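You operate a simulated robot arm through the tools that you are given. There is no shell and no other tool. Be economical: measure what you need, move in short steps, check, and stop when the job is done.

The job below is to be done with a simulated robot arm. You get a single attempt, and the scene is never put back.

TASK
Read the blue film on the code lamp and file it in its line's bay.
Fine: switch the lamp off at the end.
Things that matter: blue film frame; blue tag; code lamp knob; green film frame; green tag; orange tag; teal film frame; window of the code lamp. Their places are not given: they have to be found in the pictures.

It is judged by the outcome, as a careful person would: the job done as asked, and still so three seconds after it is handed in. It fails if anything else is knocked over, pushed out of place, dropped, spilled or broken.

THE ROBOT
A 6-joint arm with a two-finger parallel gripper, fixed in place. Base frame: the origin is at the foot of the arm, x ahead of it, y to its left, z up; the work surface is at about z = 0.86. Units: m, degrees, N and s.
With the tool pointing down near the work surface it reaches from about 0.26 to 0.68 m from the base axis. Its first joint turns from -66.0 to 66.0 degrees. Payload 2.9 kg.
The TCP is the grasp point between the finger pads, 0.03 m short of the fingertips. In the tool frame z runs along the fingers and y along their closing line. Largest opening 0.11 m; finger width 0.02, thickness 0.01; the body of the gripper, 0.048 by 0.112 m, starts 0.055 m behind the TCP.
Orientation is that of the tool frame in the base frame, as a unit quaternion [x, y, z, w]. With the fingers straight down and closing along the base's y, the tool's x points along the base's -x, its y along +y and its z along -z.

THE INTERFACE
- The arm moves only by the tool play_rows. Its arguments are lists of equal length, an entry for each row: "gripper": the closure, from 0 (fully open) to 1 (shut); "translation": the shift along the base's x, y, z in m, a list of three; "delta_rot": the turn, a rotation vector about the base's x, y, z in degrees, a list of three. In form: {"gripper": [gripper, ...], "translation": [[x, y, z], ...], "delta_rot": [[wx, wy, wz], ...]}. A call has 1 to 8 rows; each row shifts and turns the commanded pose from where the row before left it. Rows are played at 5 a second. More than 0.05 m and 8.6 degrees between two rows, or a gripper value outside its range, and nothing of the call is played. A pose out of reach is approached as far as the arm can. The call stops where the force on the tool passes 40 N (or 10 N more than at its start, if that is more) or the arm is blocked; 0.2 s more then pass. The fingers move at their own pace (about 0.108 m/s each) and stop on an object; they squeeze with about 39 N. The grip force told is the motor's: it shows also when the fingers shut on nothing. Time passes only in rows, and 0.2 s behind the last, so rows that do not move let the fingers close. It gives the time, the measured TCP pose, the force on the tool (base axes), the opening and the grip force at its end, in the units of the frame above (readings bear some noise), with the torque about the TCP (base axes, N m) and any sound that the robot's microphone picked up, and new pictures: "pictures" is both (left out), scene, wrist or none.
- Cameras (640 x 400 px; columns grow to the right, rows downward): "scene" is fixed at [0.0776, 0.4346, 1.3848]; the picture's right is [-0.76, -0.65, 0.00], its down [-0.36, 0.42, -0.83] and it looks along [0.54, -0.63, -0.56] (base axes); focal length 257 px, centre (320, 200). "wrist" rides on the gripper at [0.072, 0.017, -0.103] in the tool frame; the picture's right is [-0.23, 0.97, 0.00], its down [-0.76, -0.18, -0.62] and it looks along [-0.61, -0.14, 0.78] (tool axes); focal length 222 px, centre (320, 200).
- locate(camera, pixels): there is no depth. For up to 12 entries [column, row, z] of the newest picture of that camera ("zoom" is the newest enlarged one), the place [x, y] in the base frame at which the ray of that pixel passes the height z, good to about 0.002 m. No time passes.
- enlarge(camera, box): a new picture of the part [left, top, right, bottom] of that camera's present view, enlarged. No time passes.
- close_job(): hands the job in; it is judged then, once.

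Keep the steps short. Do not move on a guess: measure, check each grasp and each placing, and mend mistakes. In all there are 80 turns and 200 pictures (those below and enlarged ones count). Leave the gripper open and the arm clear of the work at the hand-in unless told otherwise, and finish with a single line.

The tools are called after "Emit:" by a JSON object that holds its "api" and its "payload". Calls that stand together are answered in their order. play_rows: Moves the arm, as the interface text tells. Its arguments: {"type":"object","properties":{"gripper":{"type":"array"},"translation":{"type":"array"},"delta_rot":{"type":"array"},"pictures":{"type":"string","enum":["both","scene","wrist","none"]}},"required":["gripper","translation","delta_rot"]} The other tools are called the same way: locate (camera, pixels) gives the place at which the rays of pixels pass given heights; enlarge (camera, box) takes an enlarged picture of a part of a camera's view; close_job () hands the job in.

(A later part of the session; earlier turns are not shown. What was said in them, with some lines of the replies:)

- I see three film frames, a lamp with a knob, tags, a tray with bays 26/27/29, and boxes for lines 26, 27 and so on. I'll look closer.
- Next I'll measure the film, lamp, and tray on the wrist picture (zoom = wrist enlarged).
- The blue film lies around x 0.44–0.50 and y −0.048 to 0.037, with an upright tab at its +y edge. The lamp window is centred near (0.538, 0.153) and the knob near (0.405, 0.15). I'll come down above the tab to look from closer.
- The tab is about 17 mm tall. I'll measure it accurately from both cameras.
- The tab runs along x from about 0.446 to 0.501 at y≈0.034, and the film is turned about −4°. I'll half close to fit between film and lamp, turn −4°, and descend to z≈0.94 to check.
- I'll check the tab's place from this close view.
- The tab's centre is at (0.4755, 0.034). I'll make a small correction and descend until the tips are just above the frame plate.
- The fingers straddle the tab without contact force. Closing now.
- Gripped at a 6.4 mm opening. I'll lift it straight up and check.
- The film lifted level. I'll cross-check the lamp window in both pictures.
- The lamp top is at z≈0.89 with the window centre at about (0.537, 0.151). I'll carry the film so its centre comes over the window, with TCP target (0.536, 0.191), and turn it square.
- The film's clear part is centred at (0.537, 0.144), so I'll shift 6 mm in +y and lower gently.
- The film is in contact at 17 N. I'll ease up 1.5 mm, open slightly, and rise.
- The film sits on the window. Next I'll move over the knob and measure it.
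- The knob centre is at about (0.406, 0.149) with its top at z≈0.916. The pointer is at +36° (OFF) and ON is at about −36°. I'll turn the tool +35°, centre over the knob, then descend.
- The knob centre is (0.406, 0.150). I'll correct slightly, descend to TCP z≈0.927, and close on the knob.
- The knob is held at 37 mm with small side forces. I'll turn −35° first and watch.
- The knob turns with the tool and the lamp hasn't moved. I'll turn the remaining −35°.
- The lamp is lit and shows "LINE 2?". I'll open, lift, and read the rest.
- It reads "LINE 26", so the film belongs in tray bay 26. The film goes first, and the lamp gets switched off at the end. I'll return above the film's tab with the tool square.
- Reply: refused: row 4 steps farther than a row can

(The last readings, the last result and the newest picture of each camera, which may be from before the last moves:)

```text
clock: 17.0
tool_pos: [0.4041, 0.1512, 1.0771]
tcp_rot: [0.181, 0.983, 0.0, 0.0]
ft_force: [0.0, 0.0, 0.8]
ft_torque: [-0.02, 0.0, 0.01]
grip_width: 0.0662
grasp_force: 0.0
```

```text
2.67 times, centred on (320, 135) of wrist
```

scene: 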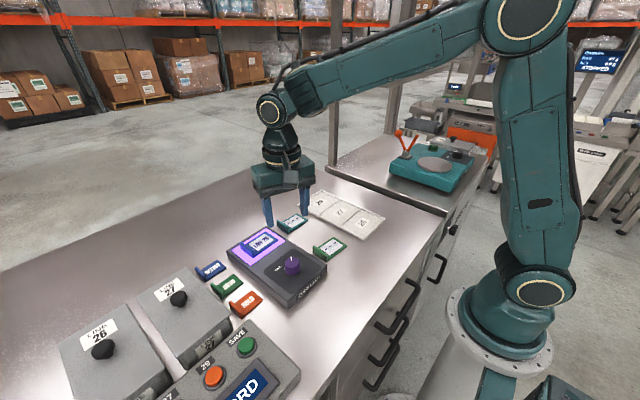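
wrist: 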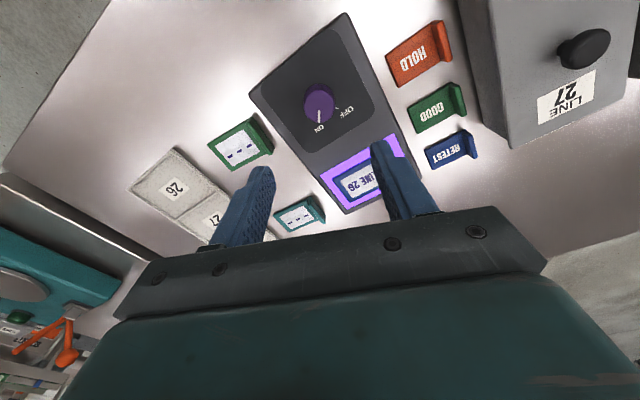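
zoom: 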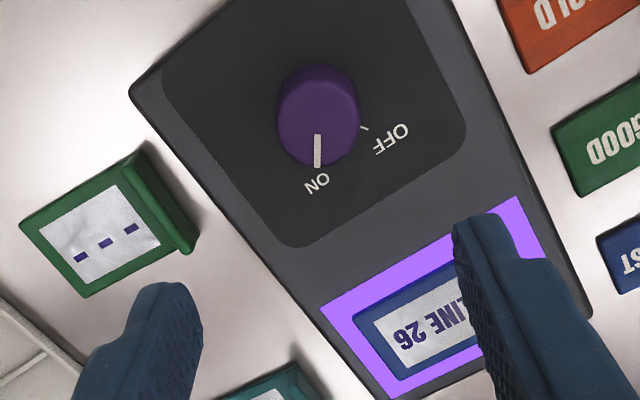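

A row was too long, so I'll repeat with smaller rows.

Emit:
{"api": "play_rows", "payload": {"gripper": [0.64, 0.64, 0.64, 0.64, 0.64, 0.64, 0.64], "translation": [[0.0325, 0.012, 0], [0.0325, 0.012, 0], [0.0325, 0.012, -0.02], [0.0325, 0.0115, -0.02], [0, 0, -0.035], [0, 0, -0.03], [0, 0, 0]], "delta_rot": [[0, 0, 7], [0, 0, 7], [0, 0, 7], [0, 0, 0], [0, 0, 0], [0, 0, 0], [0, 0, 0]]}}

Emit:
{"api": "enlarge", "payload": {"camera": "wrist", "box": [200, 60, 440, 210]}}

```text
clock: 18.6
tool_pos: [0.5369, 0.1982, 0.9705]
tcp_rot: [0.0, 1.0, 0.0, 0.0]
ft_force: [0.6, 0.1, -0.1]
ft_torque: [0.02, 0.01, 0.0]
grip_width: 0.0397
grasp_force: 0.0
```

scene: 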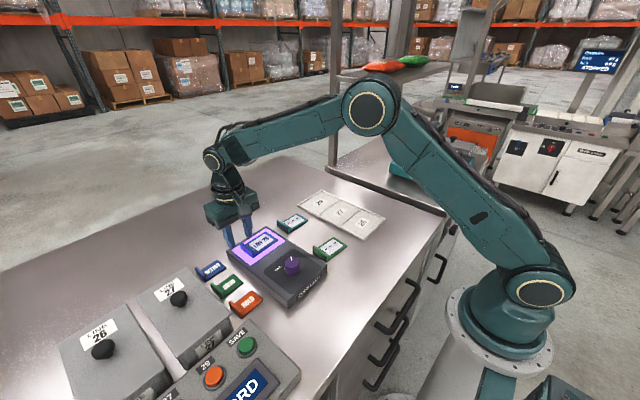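
wrist: 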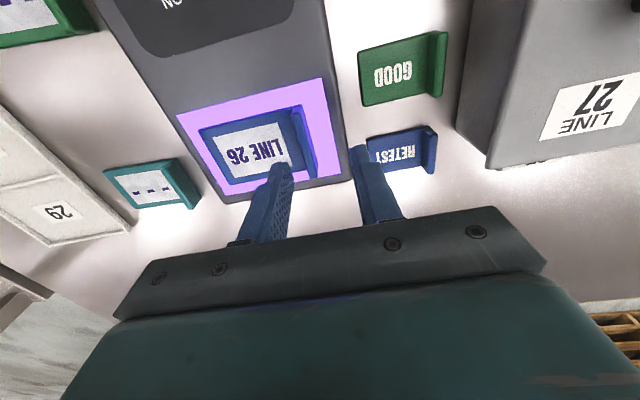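

```text
2.67 times, centred on (320, 135) of wrist
```

zoom: 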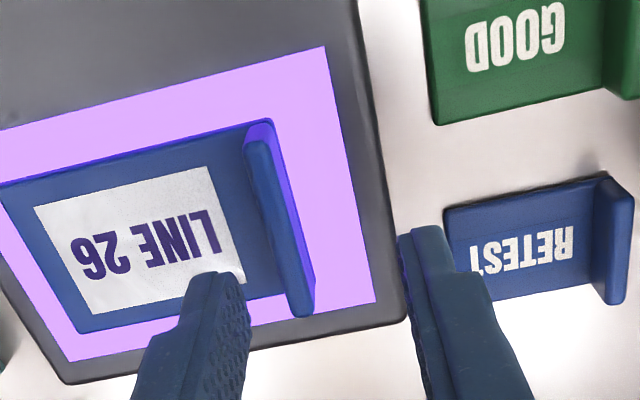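

Emit:
{"api": "locate", "payload": {"camera": "wrist", "pixels": [[296, 114, 0.908], [313, 176, 0.908], [205, 203, 0.862], [229, 184, 0.897]]}}

```text
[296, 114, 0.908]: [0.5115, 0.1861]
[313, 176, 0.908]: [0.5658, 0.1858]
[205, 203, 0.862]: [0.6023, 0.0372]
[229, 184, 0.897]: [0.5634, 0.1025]
```

Emit:
{"api": "enlarge", "payload": {"camera": "scene", "box": [215, 205, 305, 275]}}

```text
5.71 times, centred on (260, 240) of scene
```

zoom: 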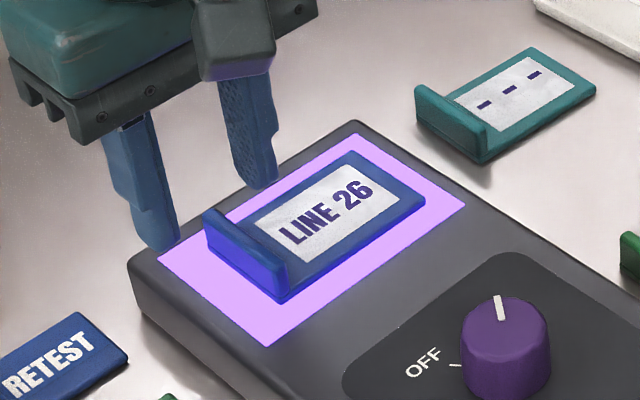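

Emit:
{"api": "locate", "payload": {"camera": "zoom", "pixels": [[206, 215, 0.908], [284, 268, 0.908], [218, 208, 0.908], [287, 257, 0.908]]}}

```text
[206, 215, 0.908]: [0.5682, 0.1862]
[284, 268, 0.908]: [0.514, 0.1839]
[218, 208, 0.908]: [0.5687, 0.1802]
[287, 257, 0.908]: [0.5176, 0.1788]
```

The film's tab is now centred at (0.541, 0.185). It slipped about 1 cm on release, so I'll realign and descend around it.

Emit:
{"api": "play_rows", "payload": {"gripper": [0.64, 0.64, 0.64, 0.64], "translation": [[0.004, -0.012, 0], [0, 0, -0.02], [0, 0, -0.018], [0, 0, 0]], "delta_rot": [[0, 0, 0], [0, 0, 0], [0, 0, 0], [0, 0, 0]]}}

Emit:
{"api": "enlarge", "payload": {"camera": "wrist", "box": [200, 80, 440, 230]}}

Emit:
{"api": "enlarge", "payload": {"camera": "scene", "box": [215, 205, 305, 275]}}

```text
clock: 19.6
tool_pos: [0.539, 0.1856, 0.932]
tcp_rot: [0.001, 1.0, 0.0, 0.0]
ft_force: [0.0, -0.7, 0.0]
ft_torque: [-0.02, 0.0, 0.03]
grip_width: 0.0396
grasp_force: 0.1
```

scene: 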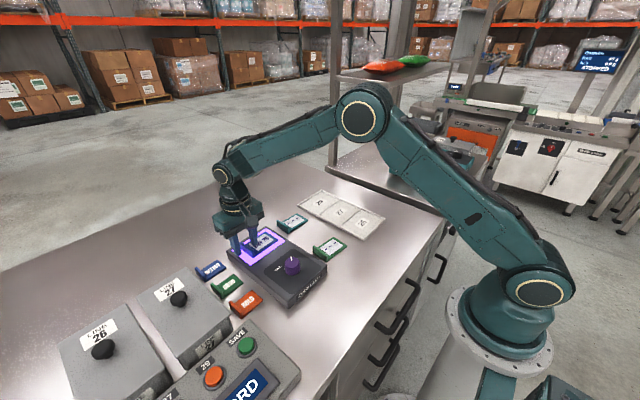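
wrist: 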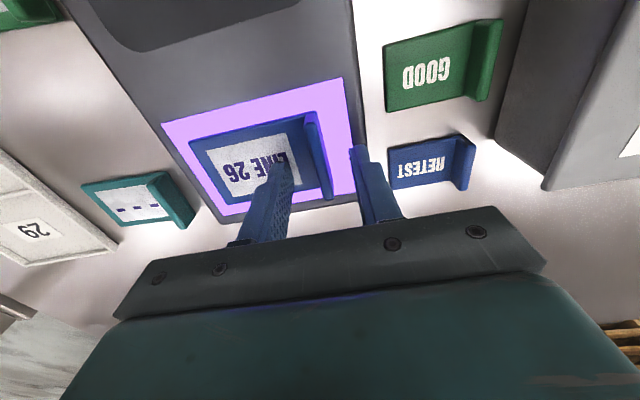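

```text
2.67 times, centred on (320, 155) of wrist
```

zoom: 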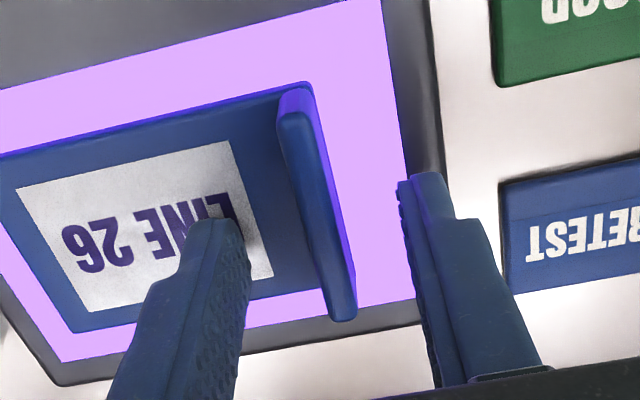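

```text
5.71 times, centred on (260, 240) of scene
```

zoom: 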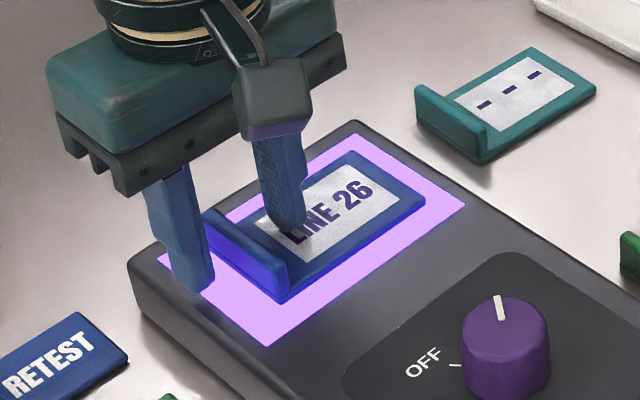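

The fingers straddle the tab. Closing and lifting.

Emit:
{"api": "play_rows", "payload": {"gripper": [0.8, 1, 1, 1, 1, 1, 1], "translation": [[0, 0, 0], [0, 0, 0], [0, 0, 0], [0, 0, 0], [0, 0, 0.01], [0, 0, 0.03], [0, 0, 0.03]], "delta_rot": [[0, 0, 0], [0, 0, 0], [0, 0, 0], [0, 0, 0], [0, 0, 0], [0, 0, 0], [0, 0, 0]]}}

Emit:
{"api": "enlarge", "payload": {"camera": "scene", "box": [210, 180, 330, 290]}}

```text
clock: 21.2
tool_pos: [0.5409, 0.1852, 1.0045]
tcp_rot: [0.0, 1.0, 0.0, -0.001]
ft_force: [0.1, -0.2, 0.4]
ft_torque: [0.0, -0.02, 0.03]
grip_width: 0.0069
grasp_force: 38.8
```

scene: 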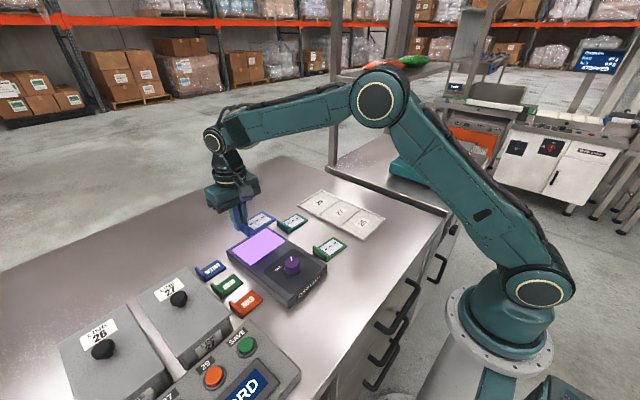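
wrist: 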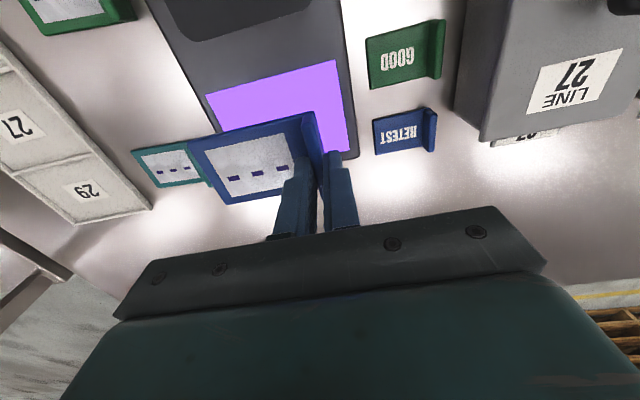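

```text
3.64 times, centred on (270, 235) of scene
```

zoom: 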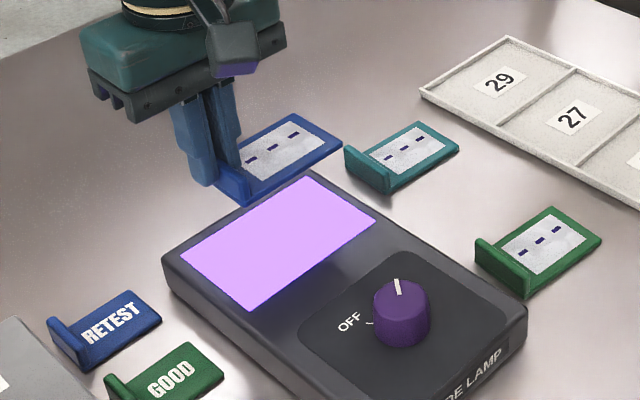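

The film is held level. Bay 26 spans x 0.343–0.436 and y −0.21 to −0.081. I'll carry the film high to TCP (0.389, −0.115).

Emit:
{"api": "play_rows", "payload": {"gripper": [1, 1, 1, 1, 1, 1, 1, 1], "translation": [[-0.019, -0.0375, 0], [-0.019, -0.0375, 0], [-0.019, -0.0375, 0], [-0.019, -0.0375, 0], [-0.019, -0.0375, 0], [-0.019, -0.0375, 0], [-0.019, -0.0375, 0], [-0.018, -0.0375, 0]], "delta_rot": [[0, 0, 0], [0, 0, 0], [0, 0, 0], [0, 0, 0], [0, 0, 0], [0, 0, 0], [0, 0, 0], [0, 0, 0]]}}

Emit:
{"api": "enlarge", "payload": {"camera": "scene", "box": [290, 160, 410, 260]}}

Emit:
{"api": "enlarge", "payload": {"camera": "wrist", "box": [160, 60, 400, 220]}}

```text
clock: 23.0
tool_pos: [0.3893, -0.1156, 1.0028]
tcp_rot: [0.0, 1.0, 0.001, 0.0]
ft_force: [-0.6, -0.8, -0.6]
ft_torque: [0.01, 0.02, 0.02]
grip_width: 0.0066
grasp_force: 39.0
```

scene: 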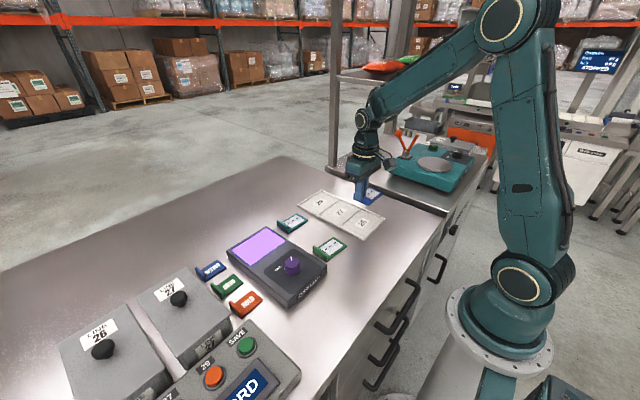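
wrist: 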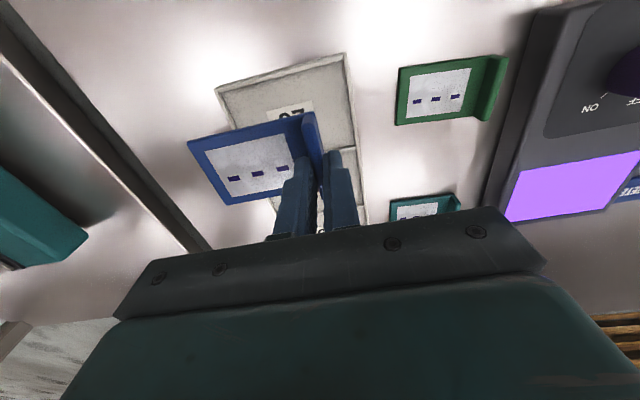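

```text
4.00 times, centred on (350, 210) of scene
```

zoom: 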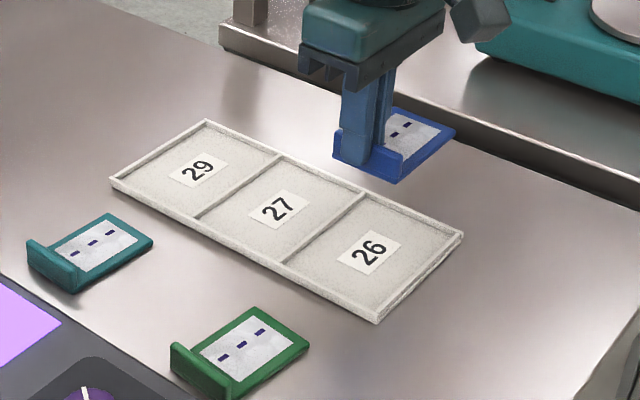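

```text
2.50 times, centred on (280, 140) of wrist
```

zoom: 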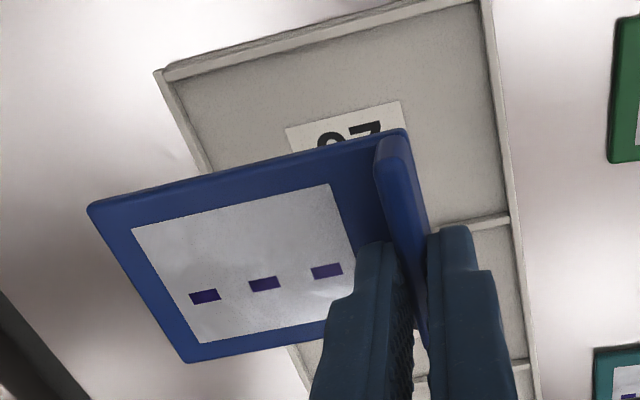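

I'll verify bay 26's place from both views.

Emit:
{"api": "locate", "payload": {"camera": "scene", "pixels": [[384, 239, 0.866], [405.5, 218.5, 0.866], [361.2, 225.5, 0.866], [381.2, 208, 0.866], [384, 240.5, 0.86]]}}

Emit:
{"api": "locate", "payload": {"camera": "zoom", "pixels": [[160, 72, 0.866], [482, 0, 0.866], [508, 220, 0.866], [90, 207, 0.97], [188, 360, 0.97], [380, 140, 0.981]]}}

```text
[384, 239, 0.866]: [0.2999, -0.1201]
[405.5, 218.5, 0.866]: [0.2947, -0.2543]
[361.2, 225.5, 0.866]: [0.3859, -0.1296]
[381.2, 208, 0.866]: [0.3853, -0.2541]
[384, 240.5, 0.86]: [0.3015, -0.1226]
```

```text
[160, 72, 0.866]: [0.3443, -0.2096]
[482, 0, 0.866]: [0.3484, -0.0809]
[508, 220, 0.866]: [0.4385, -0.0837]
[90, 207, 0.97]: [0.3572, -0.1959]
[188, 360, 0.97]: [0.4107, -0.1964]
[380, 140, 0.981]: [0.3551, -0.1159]
```

My conversion of the zoomed pixel columns was off, because that zoom covers columns 270–430. I'll redo it.

Emit:
{"api": "locate", "payload": {"camera": "scene", "pixels": [[364, 239.5, 0.866], [385.5, 218.5, 0.866], [341.2, 225.5, 0.866], [361.2, 208, 0.866]]}}

```text
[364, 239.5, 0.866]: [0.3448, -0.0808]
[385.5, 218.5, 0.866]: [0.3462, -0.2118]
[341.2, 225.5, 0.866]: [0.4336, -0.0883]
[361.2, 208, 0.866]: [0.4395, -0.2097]
```

The views agree now. I'll shift +5 mm in x and +3 mm in y, lower to z≈0.912, then check.

Emit:
{"api": "play_rows", "payload": {"gripper": [1, 1, 1, 1, 1], "translation": [[0.005, 0.003, -0.03], [0, 0, -0.03], [0, 0, -0.02], [0, 0, -0.01], [0, 0, 0]], "delta_rot": [[0, 0, 0], [0, 0, 0], [0, 0, 0], [0, 0, 0], [0, 0, 0]]}}

Emit:
{"api": "enlarge", "payload": {"camera": "scene", "box": [310, 180, 406, 240]}}

Emit:
{"api": "enlarge", "payload": {"camera": "wrist", "box": [160, 60, 416, 220]}}

```text
clock: 24.2
tool_pos: [0.394, -0.1113, 0.913]
tcp_rot: [0.001, 1.0, 0.001, 0.0]
ft_force: [-0.4, -0.1, -0.4]
ft_torque: [0.03, 0.02, 0.02]
grip_width: 0.0065
grasp_force: 38.9
```

scene: 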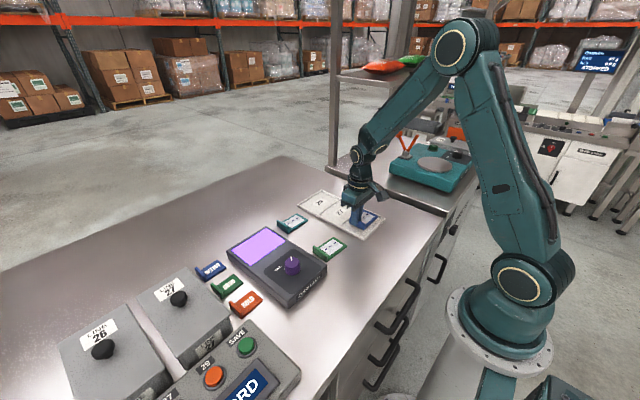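
wrist: 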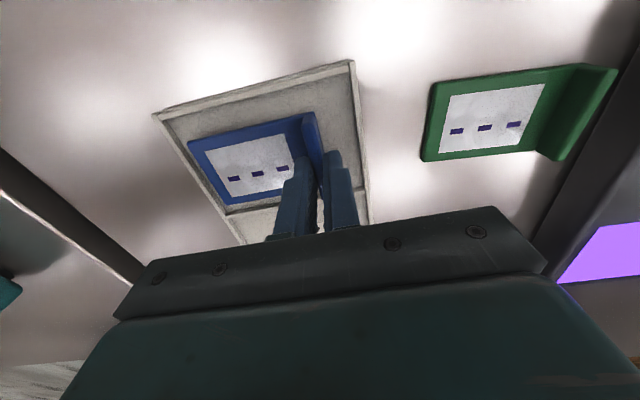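

```text
6.67 times, centred on (358, 210) of scene
```

zoom: 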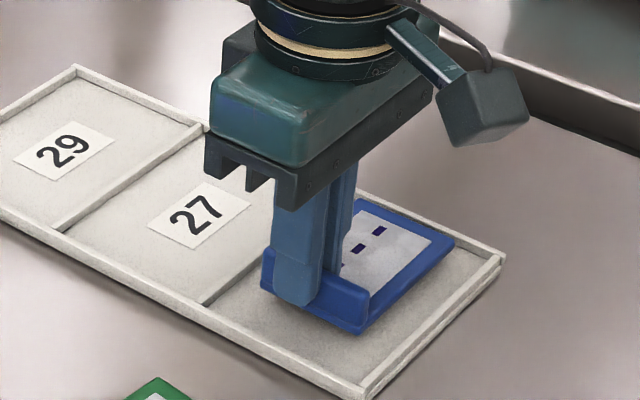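

```text
2.50 times, centred on (288, 140) of wrist
```

zoom: 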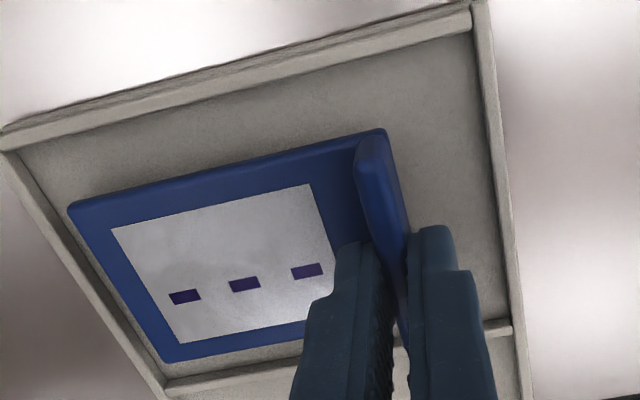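

Emit:
{"api": "locate", "payload": {"camera": "zoom", "pixels": [[68, 206, 0.879], [160, 361, 0.879], [170, 385, 0.866], [508, 323, 0.866], [15, 148, 0.866], [385, 130, 0.877]]}}

```text
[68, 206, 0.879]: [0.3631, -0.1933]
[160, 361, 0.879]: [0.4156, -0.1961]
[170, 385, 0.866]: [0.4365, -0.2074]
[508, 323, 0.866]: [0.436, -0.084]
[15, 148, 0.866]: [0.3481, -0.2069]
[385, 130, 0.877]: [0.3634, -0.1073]
```

The film is well inside bay 26 (x 0.363–0.416 against 0.348–0.436). I'll lower in small steps until it touches.

Emit:
{"api": "play_rows", "payload": {"gripper": [1, 1, 1, 1, 1], "translation": [[0, 0, -0.004], [0, 0, -0.002], [0, 0, -0.002], [0, 0, -0.001], [0, 0, 0]], "delta_rot": [[0, 0, 0], [0, 0, 0], [0, 0, 0], [0, 0, 0], [0, 0, 0]], "pictures": "none"}}

```text
clock: 25.4
tool_pos: [0.3944, -0.1111, 0.9045]
tcp_rot: [0.0, 1.0, 0.0, 0.001]
ft_force: [-1.8, -0.2, 9.4]
ft_torque: [-0.09, 0.16, 0.01]
grip_width: 0.0066
grasp_force: 38.8
```

It touched at 9 N. I'll open slightly and rise.

Emit:
{"api": "play_rows", "payload": {"gripper": [1, 0.9, 0.8, 0.78, 0.78, 0.78, 0.78], "translation": [[0, 0, 0.0007], [0, 0, 0], [0, 0, 0], [0, 0, 0], [0, 0, 0.02], [0, 0, 0.04], [0, 0, 0.04]], "delta_rot": [[0, 0, 0], [0, 0, 0], [0, 0, 0], [0, 0, 0], [0, 0, 0], [0, 0, 0], [0, 0, 0]]}}

Emit:
{"api": "enlarge", "payload": {"camera": "scene", "box": [300, 180, 396, 240]}}

Emit:
{"api": "enlarge", "payload": {"camera": "wrist", "box": [160, 40, 416, 200]}}

```text
clock: 27.0
tool_pos: [0.3941, -0.1107, 1.0063]
tcp_rot: [-0.001, 1.0, 0.0, 0.0]
ft_force: [-0.6, -0.2, -0.8]
ft_torque: [0.02, 0.02, -0.04]
grip_width: 0.0241
grasp_force: 0.0
```

scene: 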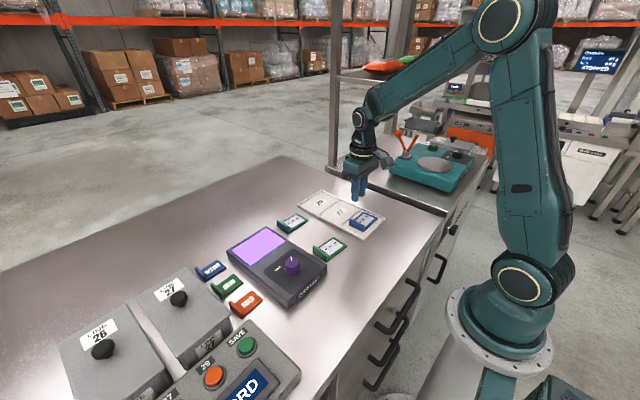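
wrist: 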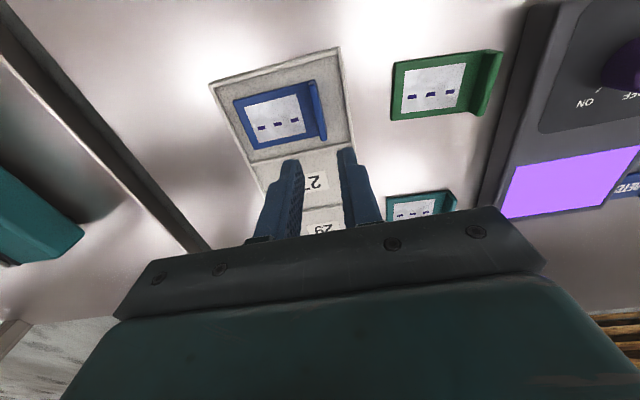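

```text
6.67 times, centred on (348, 210) of scene
```

zoom: 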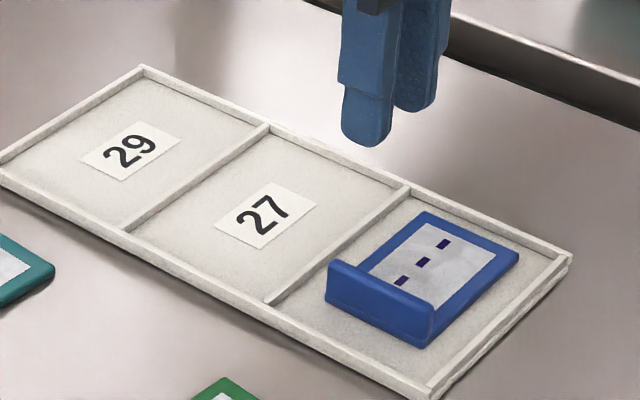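

```text
2.50 times, centred on (288, 120) of wrist
```

zoom: 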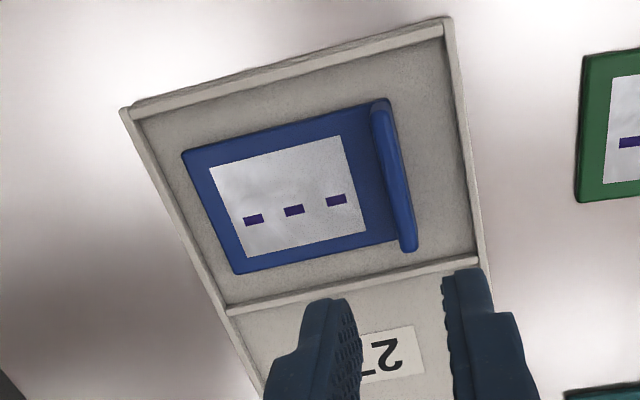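

The film lies flat inside bay 26. Next I'll go back to the knob, with the tool turned −35° to match the ON position.

Emit:
{"api": "play_rows", "payload": {"gripper": [0.4, 0.4, 0.4, 0.4, 0.4, 0.4, 0.4, 0.4], "translation": [[0.0017, 0.0373, 0], [0.0017, 0.0373, 0], [0.0017, 0.0373, 0], [0.0017, 0.0373, 0], [0.0017, 0.0373, 0], [0.0017, 0.0373, 0], [0.0017, 0.0372, -0.01], [0, 0, -0.02]], "delta_rot": [[0, 0, -5], [0, 0, -5], [0, 0, -5], [0, 0, -5], [0, 0, -5], [0, 0, -5], [0, 0, -5], [0, 0, 0]]}}

Emit:
{"api": "enlarge", "payload": {"camera": "wrist", "box": [192, 60, 448, 220]}}

```text
clock: 28.8
tool_pos: [0.4043, 0.1513, 0.9757]
tcp_rot: [0.301, 0.954, -0.001, 0.001]
ft_force: [0.2, 0.4, -1.5]
ft_torque: [-0.01, -0.01, 0.03]
grip_width: 0.066
grasp_force: 0.1
```

scene: 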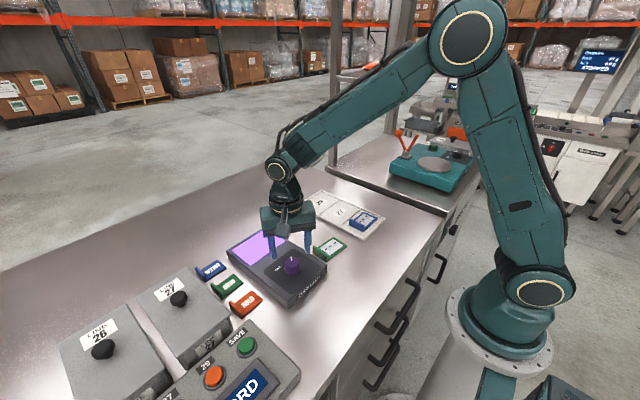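
wrist: 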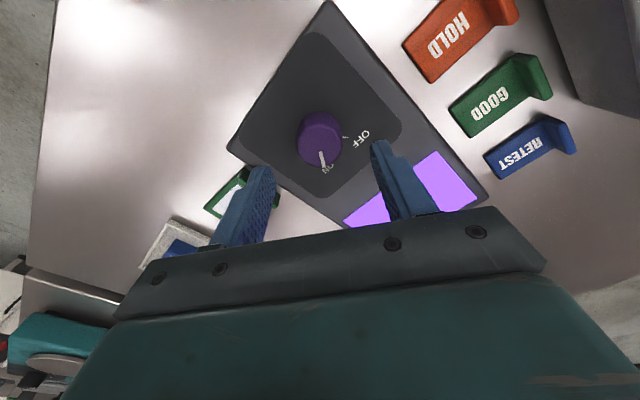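

```text
2.50 times, centred on (320, 140) of wrist
```

zoom: 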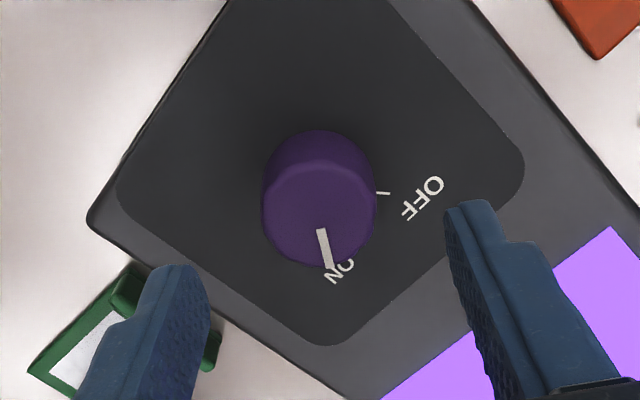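

Aligned. I'll descend and grip the knob.

Emit:
{"api": "play_rows", "payload": {"gripper": [0.4, 0.4, 0.4, 0.6, 0.8, 0.8, 0.8], "translation": [[0, 0, -0.02], [0, 0, -0.02], [0, 0, -0.009], [0, 0, 0], [0, 0, 0], [0, 0, 0], [0, 0, 0]], "delta_rot": [[0, 0, 0], [0, 0, 0], [0, 0, 0], [0, 0, 0], [0, 0, 0], [0, 0, 0], [0, 0, 0]], "pictures": "wrist"}}

```text
clock: 30.4
tool_pos: [0.4058, 0.1498, 0.9255]
tcp_rot: [0.301, 0.954, 0.001, -0.001]
ft_force: [-2.9, -4.0, -0.7]
ft_torque: [-0.21, -0.09, 0.01]
grip_width: 0.037
grasp_force: 45.1
```

wrist: 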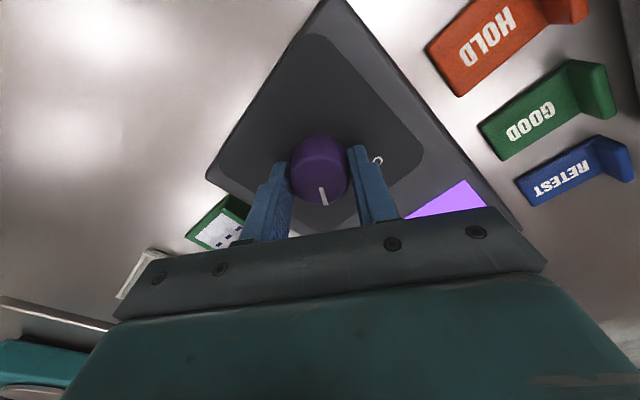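

The grip is good. I'll turn +70° back toward OFF.

Emit:
{"api": "play_rows", "payload": {"gripper": [0.8, 0.8, 0.8, 0.8, 0.8, 0.8, 0.8, 0.8], "translation": [[0, 0, 0], [0, 0, 0], [0, 0, 0], [0, 0, 0], [0, 0, 0], [0, 0, 0], [0, 0, 0], [0, 0, 0]], "delta_rot": [[0, 0, 8], [0, 0, 8], [0, 0, 8], [0, 0, 8], [0, 0, 8], [0, 0, 8], [0, 0, 8], [0, 0, 8]], "pictures": "wrist"}}

Emit:
{"api": "play_rows", "payload": {"gripper": [0.8, 0.8], "translation": [[0, 0, 0], [0, 0, 0]], "delta_rot": [[0, 0, 6], [0, 0, 0]]}}

Emit:
{"api": "enlarge", "payload": {"camera": "scene", "box": [210, 210, 338, 290]}}

```text
clock: 32.2
tool_pos: [0.4052, 0.1502, 0.9269]
tcp_rot: [-0.252, 0.968, 0.001, -0.001]
ft_force: [-12.8, -0.5, 2.7]
ft_torque: [-0.33, 0.86, 0.04]
grip_width: 0.0374
grasp_force: 44.9
```

wrist: 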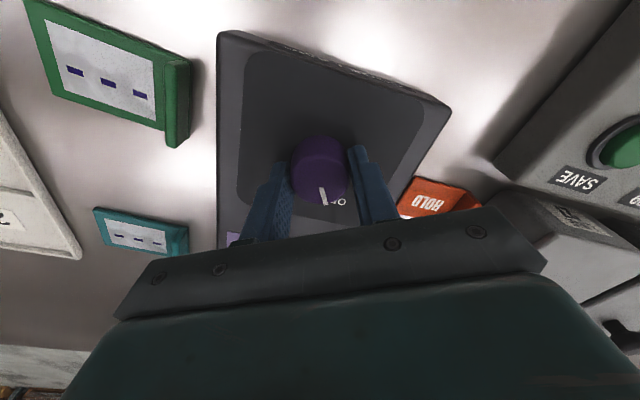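

```text
clock: 32.8
tool_pos: [0.4064, 0.1501, 0.9264]
tcp_rot: [-0.302, 0.953, 0.001, -0.001]
ft_force: [-15.5, 2.6, 0.8]
ft_torque: [0.02, 0.7, -0.15]
grip_width: 0.0373
grasp_force: 44.7
```

scene: 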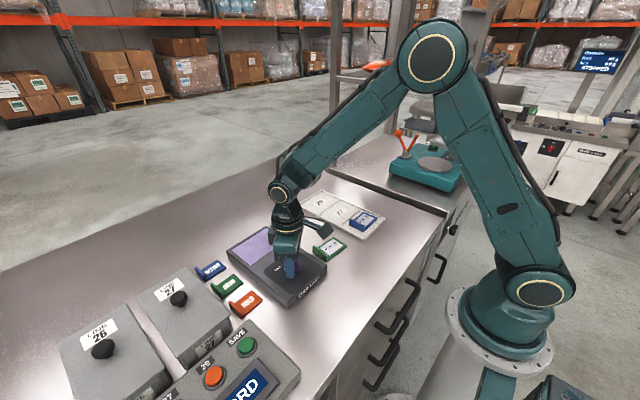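
wrist: 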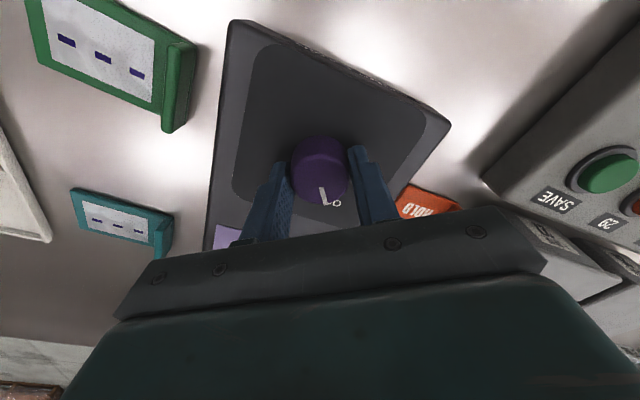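

```text
5.00 times, centred on (274, 250) of scene
```

zoom: 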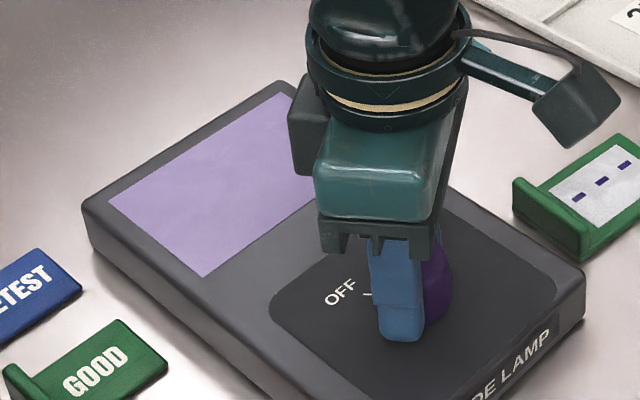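

The lamp is dark and the pointer is at OFF. I'll release, rise straight up, and check everything.

Emit:
{"api": "play_rows", "payload": {"gripper": [0.4, 0.4, 0.4, 0.2, 0, 0, 0], "translation": [[0, 0, 0], [0, 0, 0], [0, 0, 0.03], [0, 0, 0.04], [0, 0, 0.04], [0, 0, 0.04], [0, 0, 0.04]], "delta_rot": [[0, 0, 0], [0, 0, 0], [0, 0, 0], [0, 0, 0], [0, 0, -8], [0, 0, -8], [0, 0, -8]]}}

Emit:
{"api": "enlarge", "payload": {"camera": "scene", "box": [200, 180, 392, 300]}}

```text
clock: 34.4
tool_pos: [0.4061, 0.1478, 1.1174]
tcp_rot: [-0.094, 0.996, 0.0, -0.001]
ft_force: [0.4, 0.3, 0.2]
ft_torque: [0.06, -0.01, 0.01]
grip_width: 0.1099
grasp_force: 0.0
```

scene: 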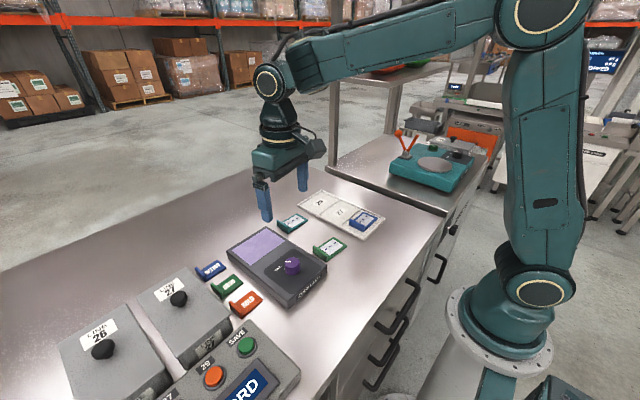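
wrist: 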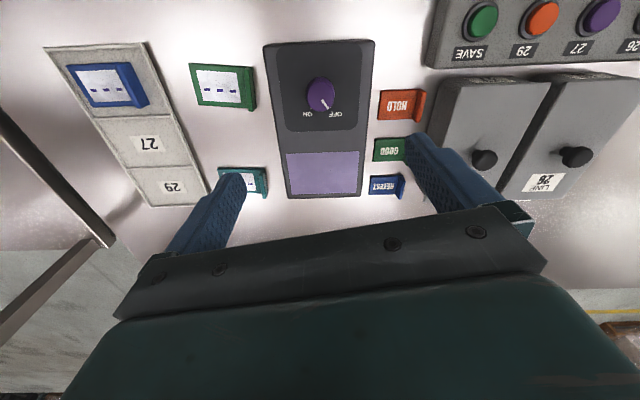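

```text
3.33 times, centred on (296, 240) of scene
```

zoom: 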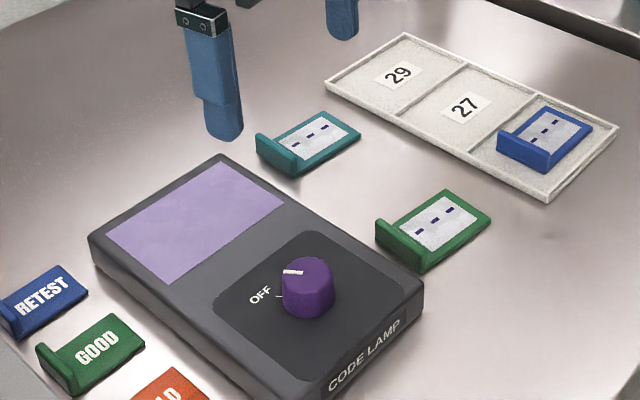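

The lamp is off, the film is in bay 26, nothing else has moved, and the gripper is open and clear. Handing in.

Emit:
{"api": "close_job", "payload": {}}

```text
The job is handed in.
```

The blue film read "LINE 26" on the code lamp; it is now filed in tray bay 26, and the lamp is switched off.
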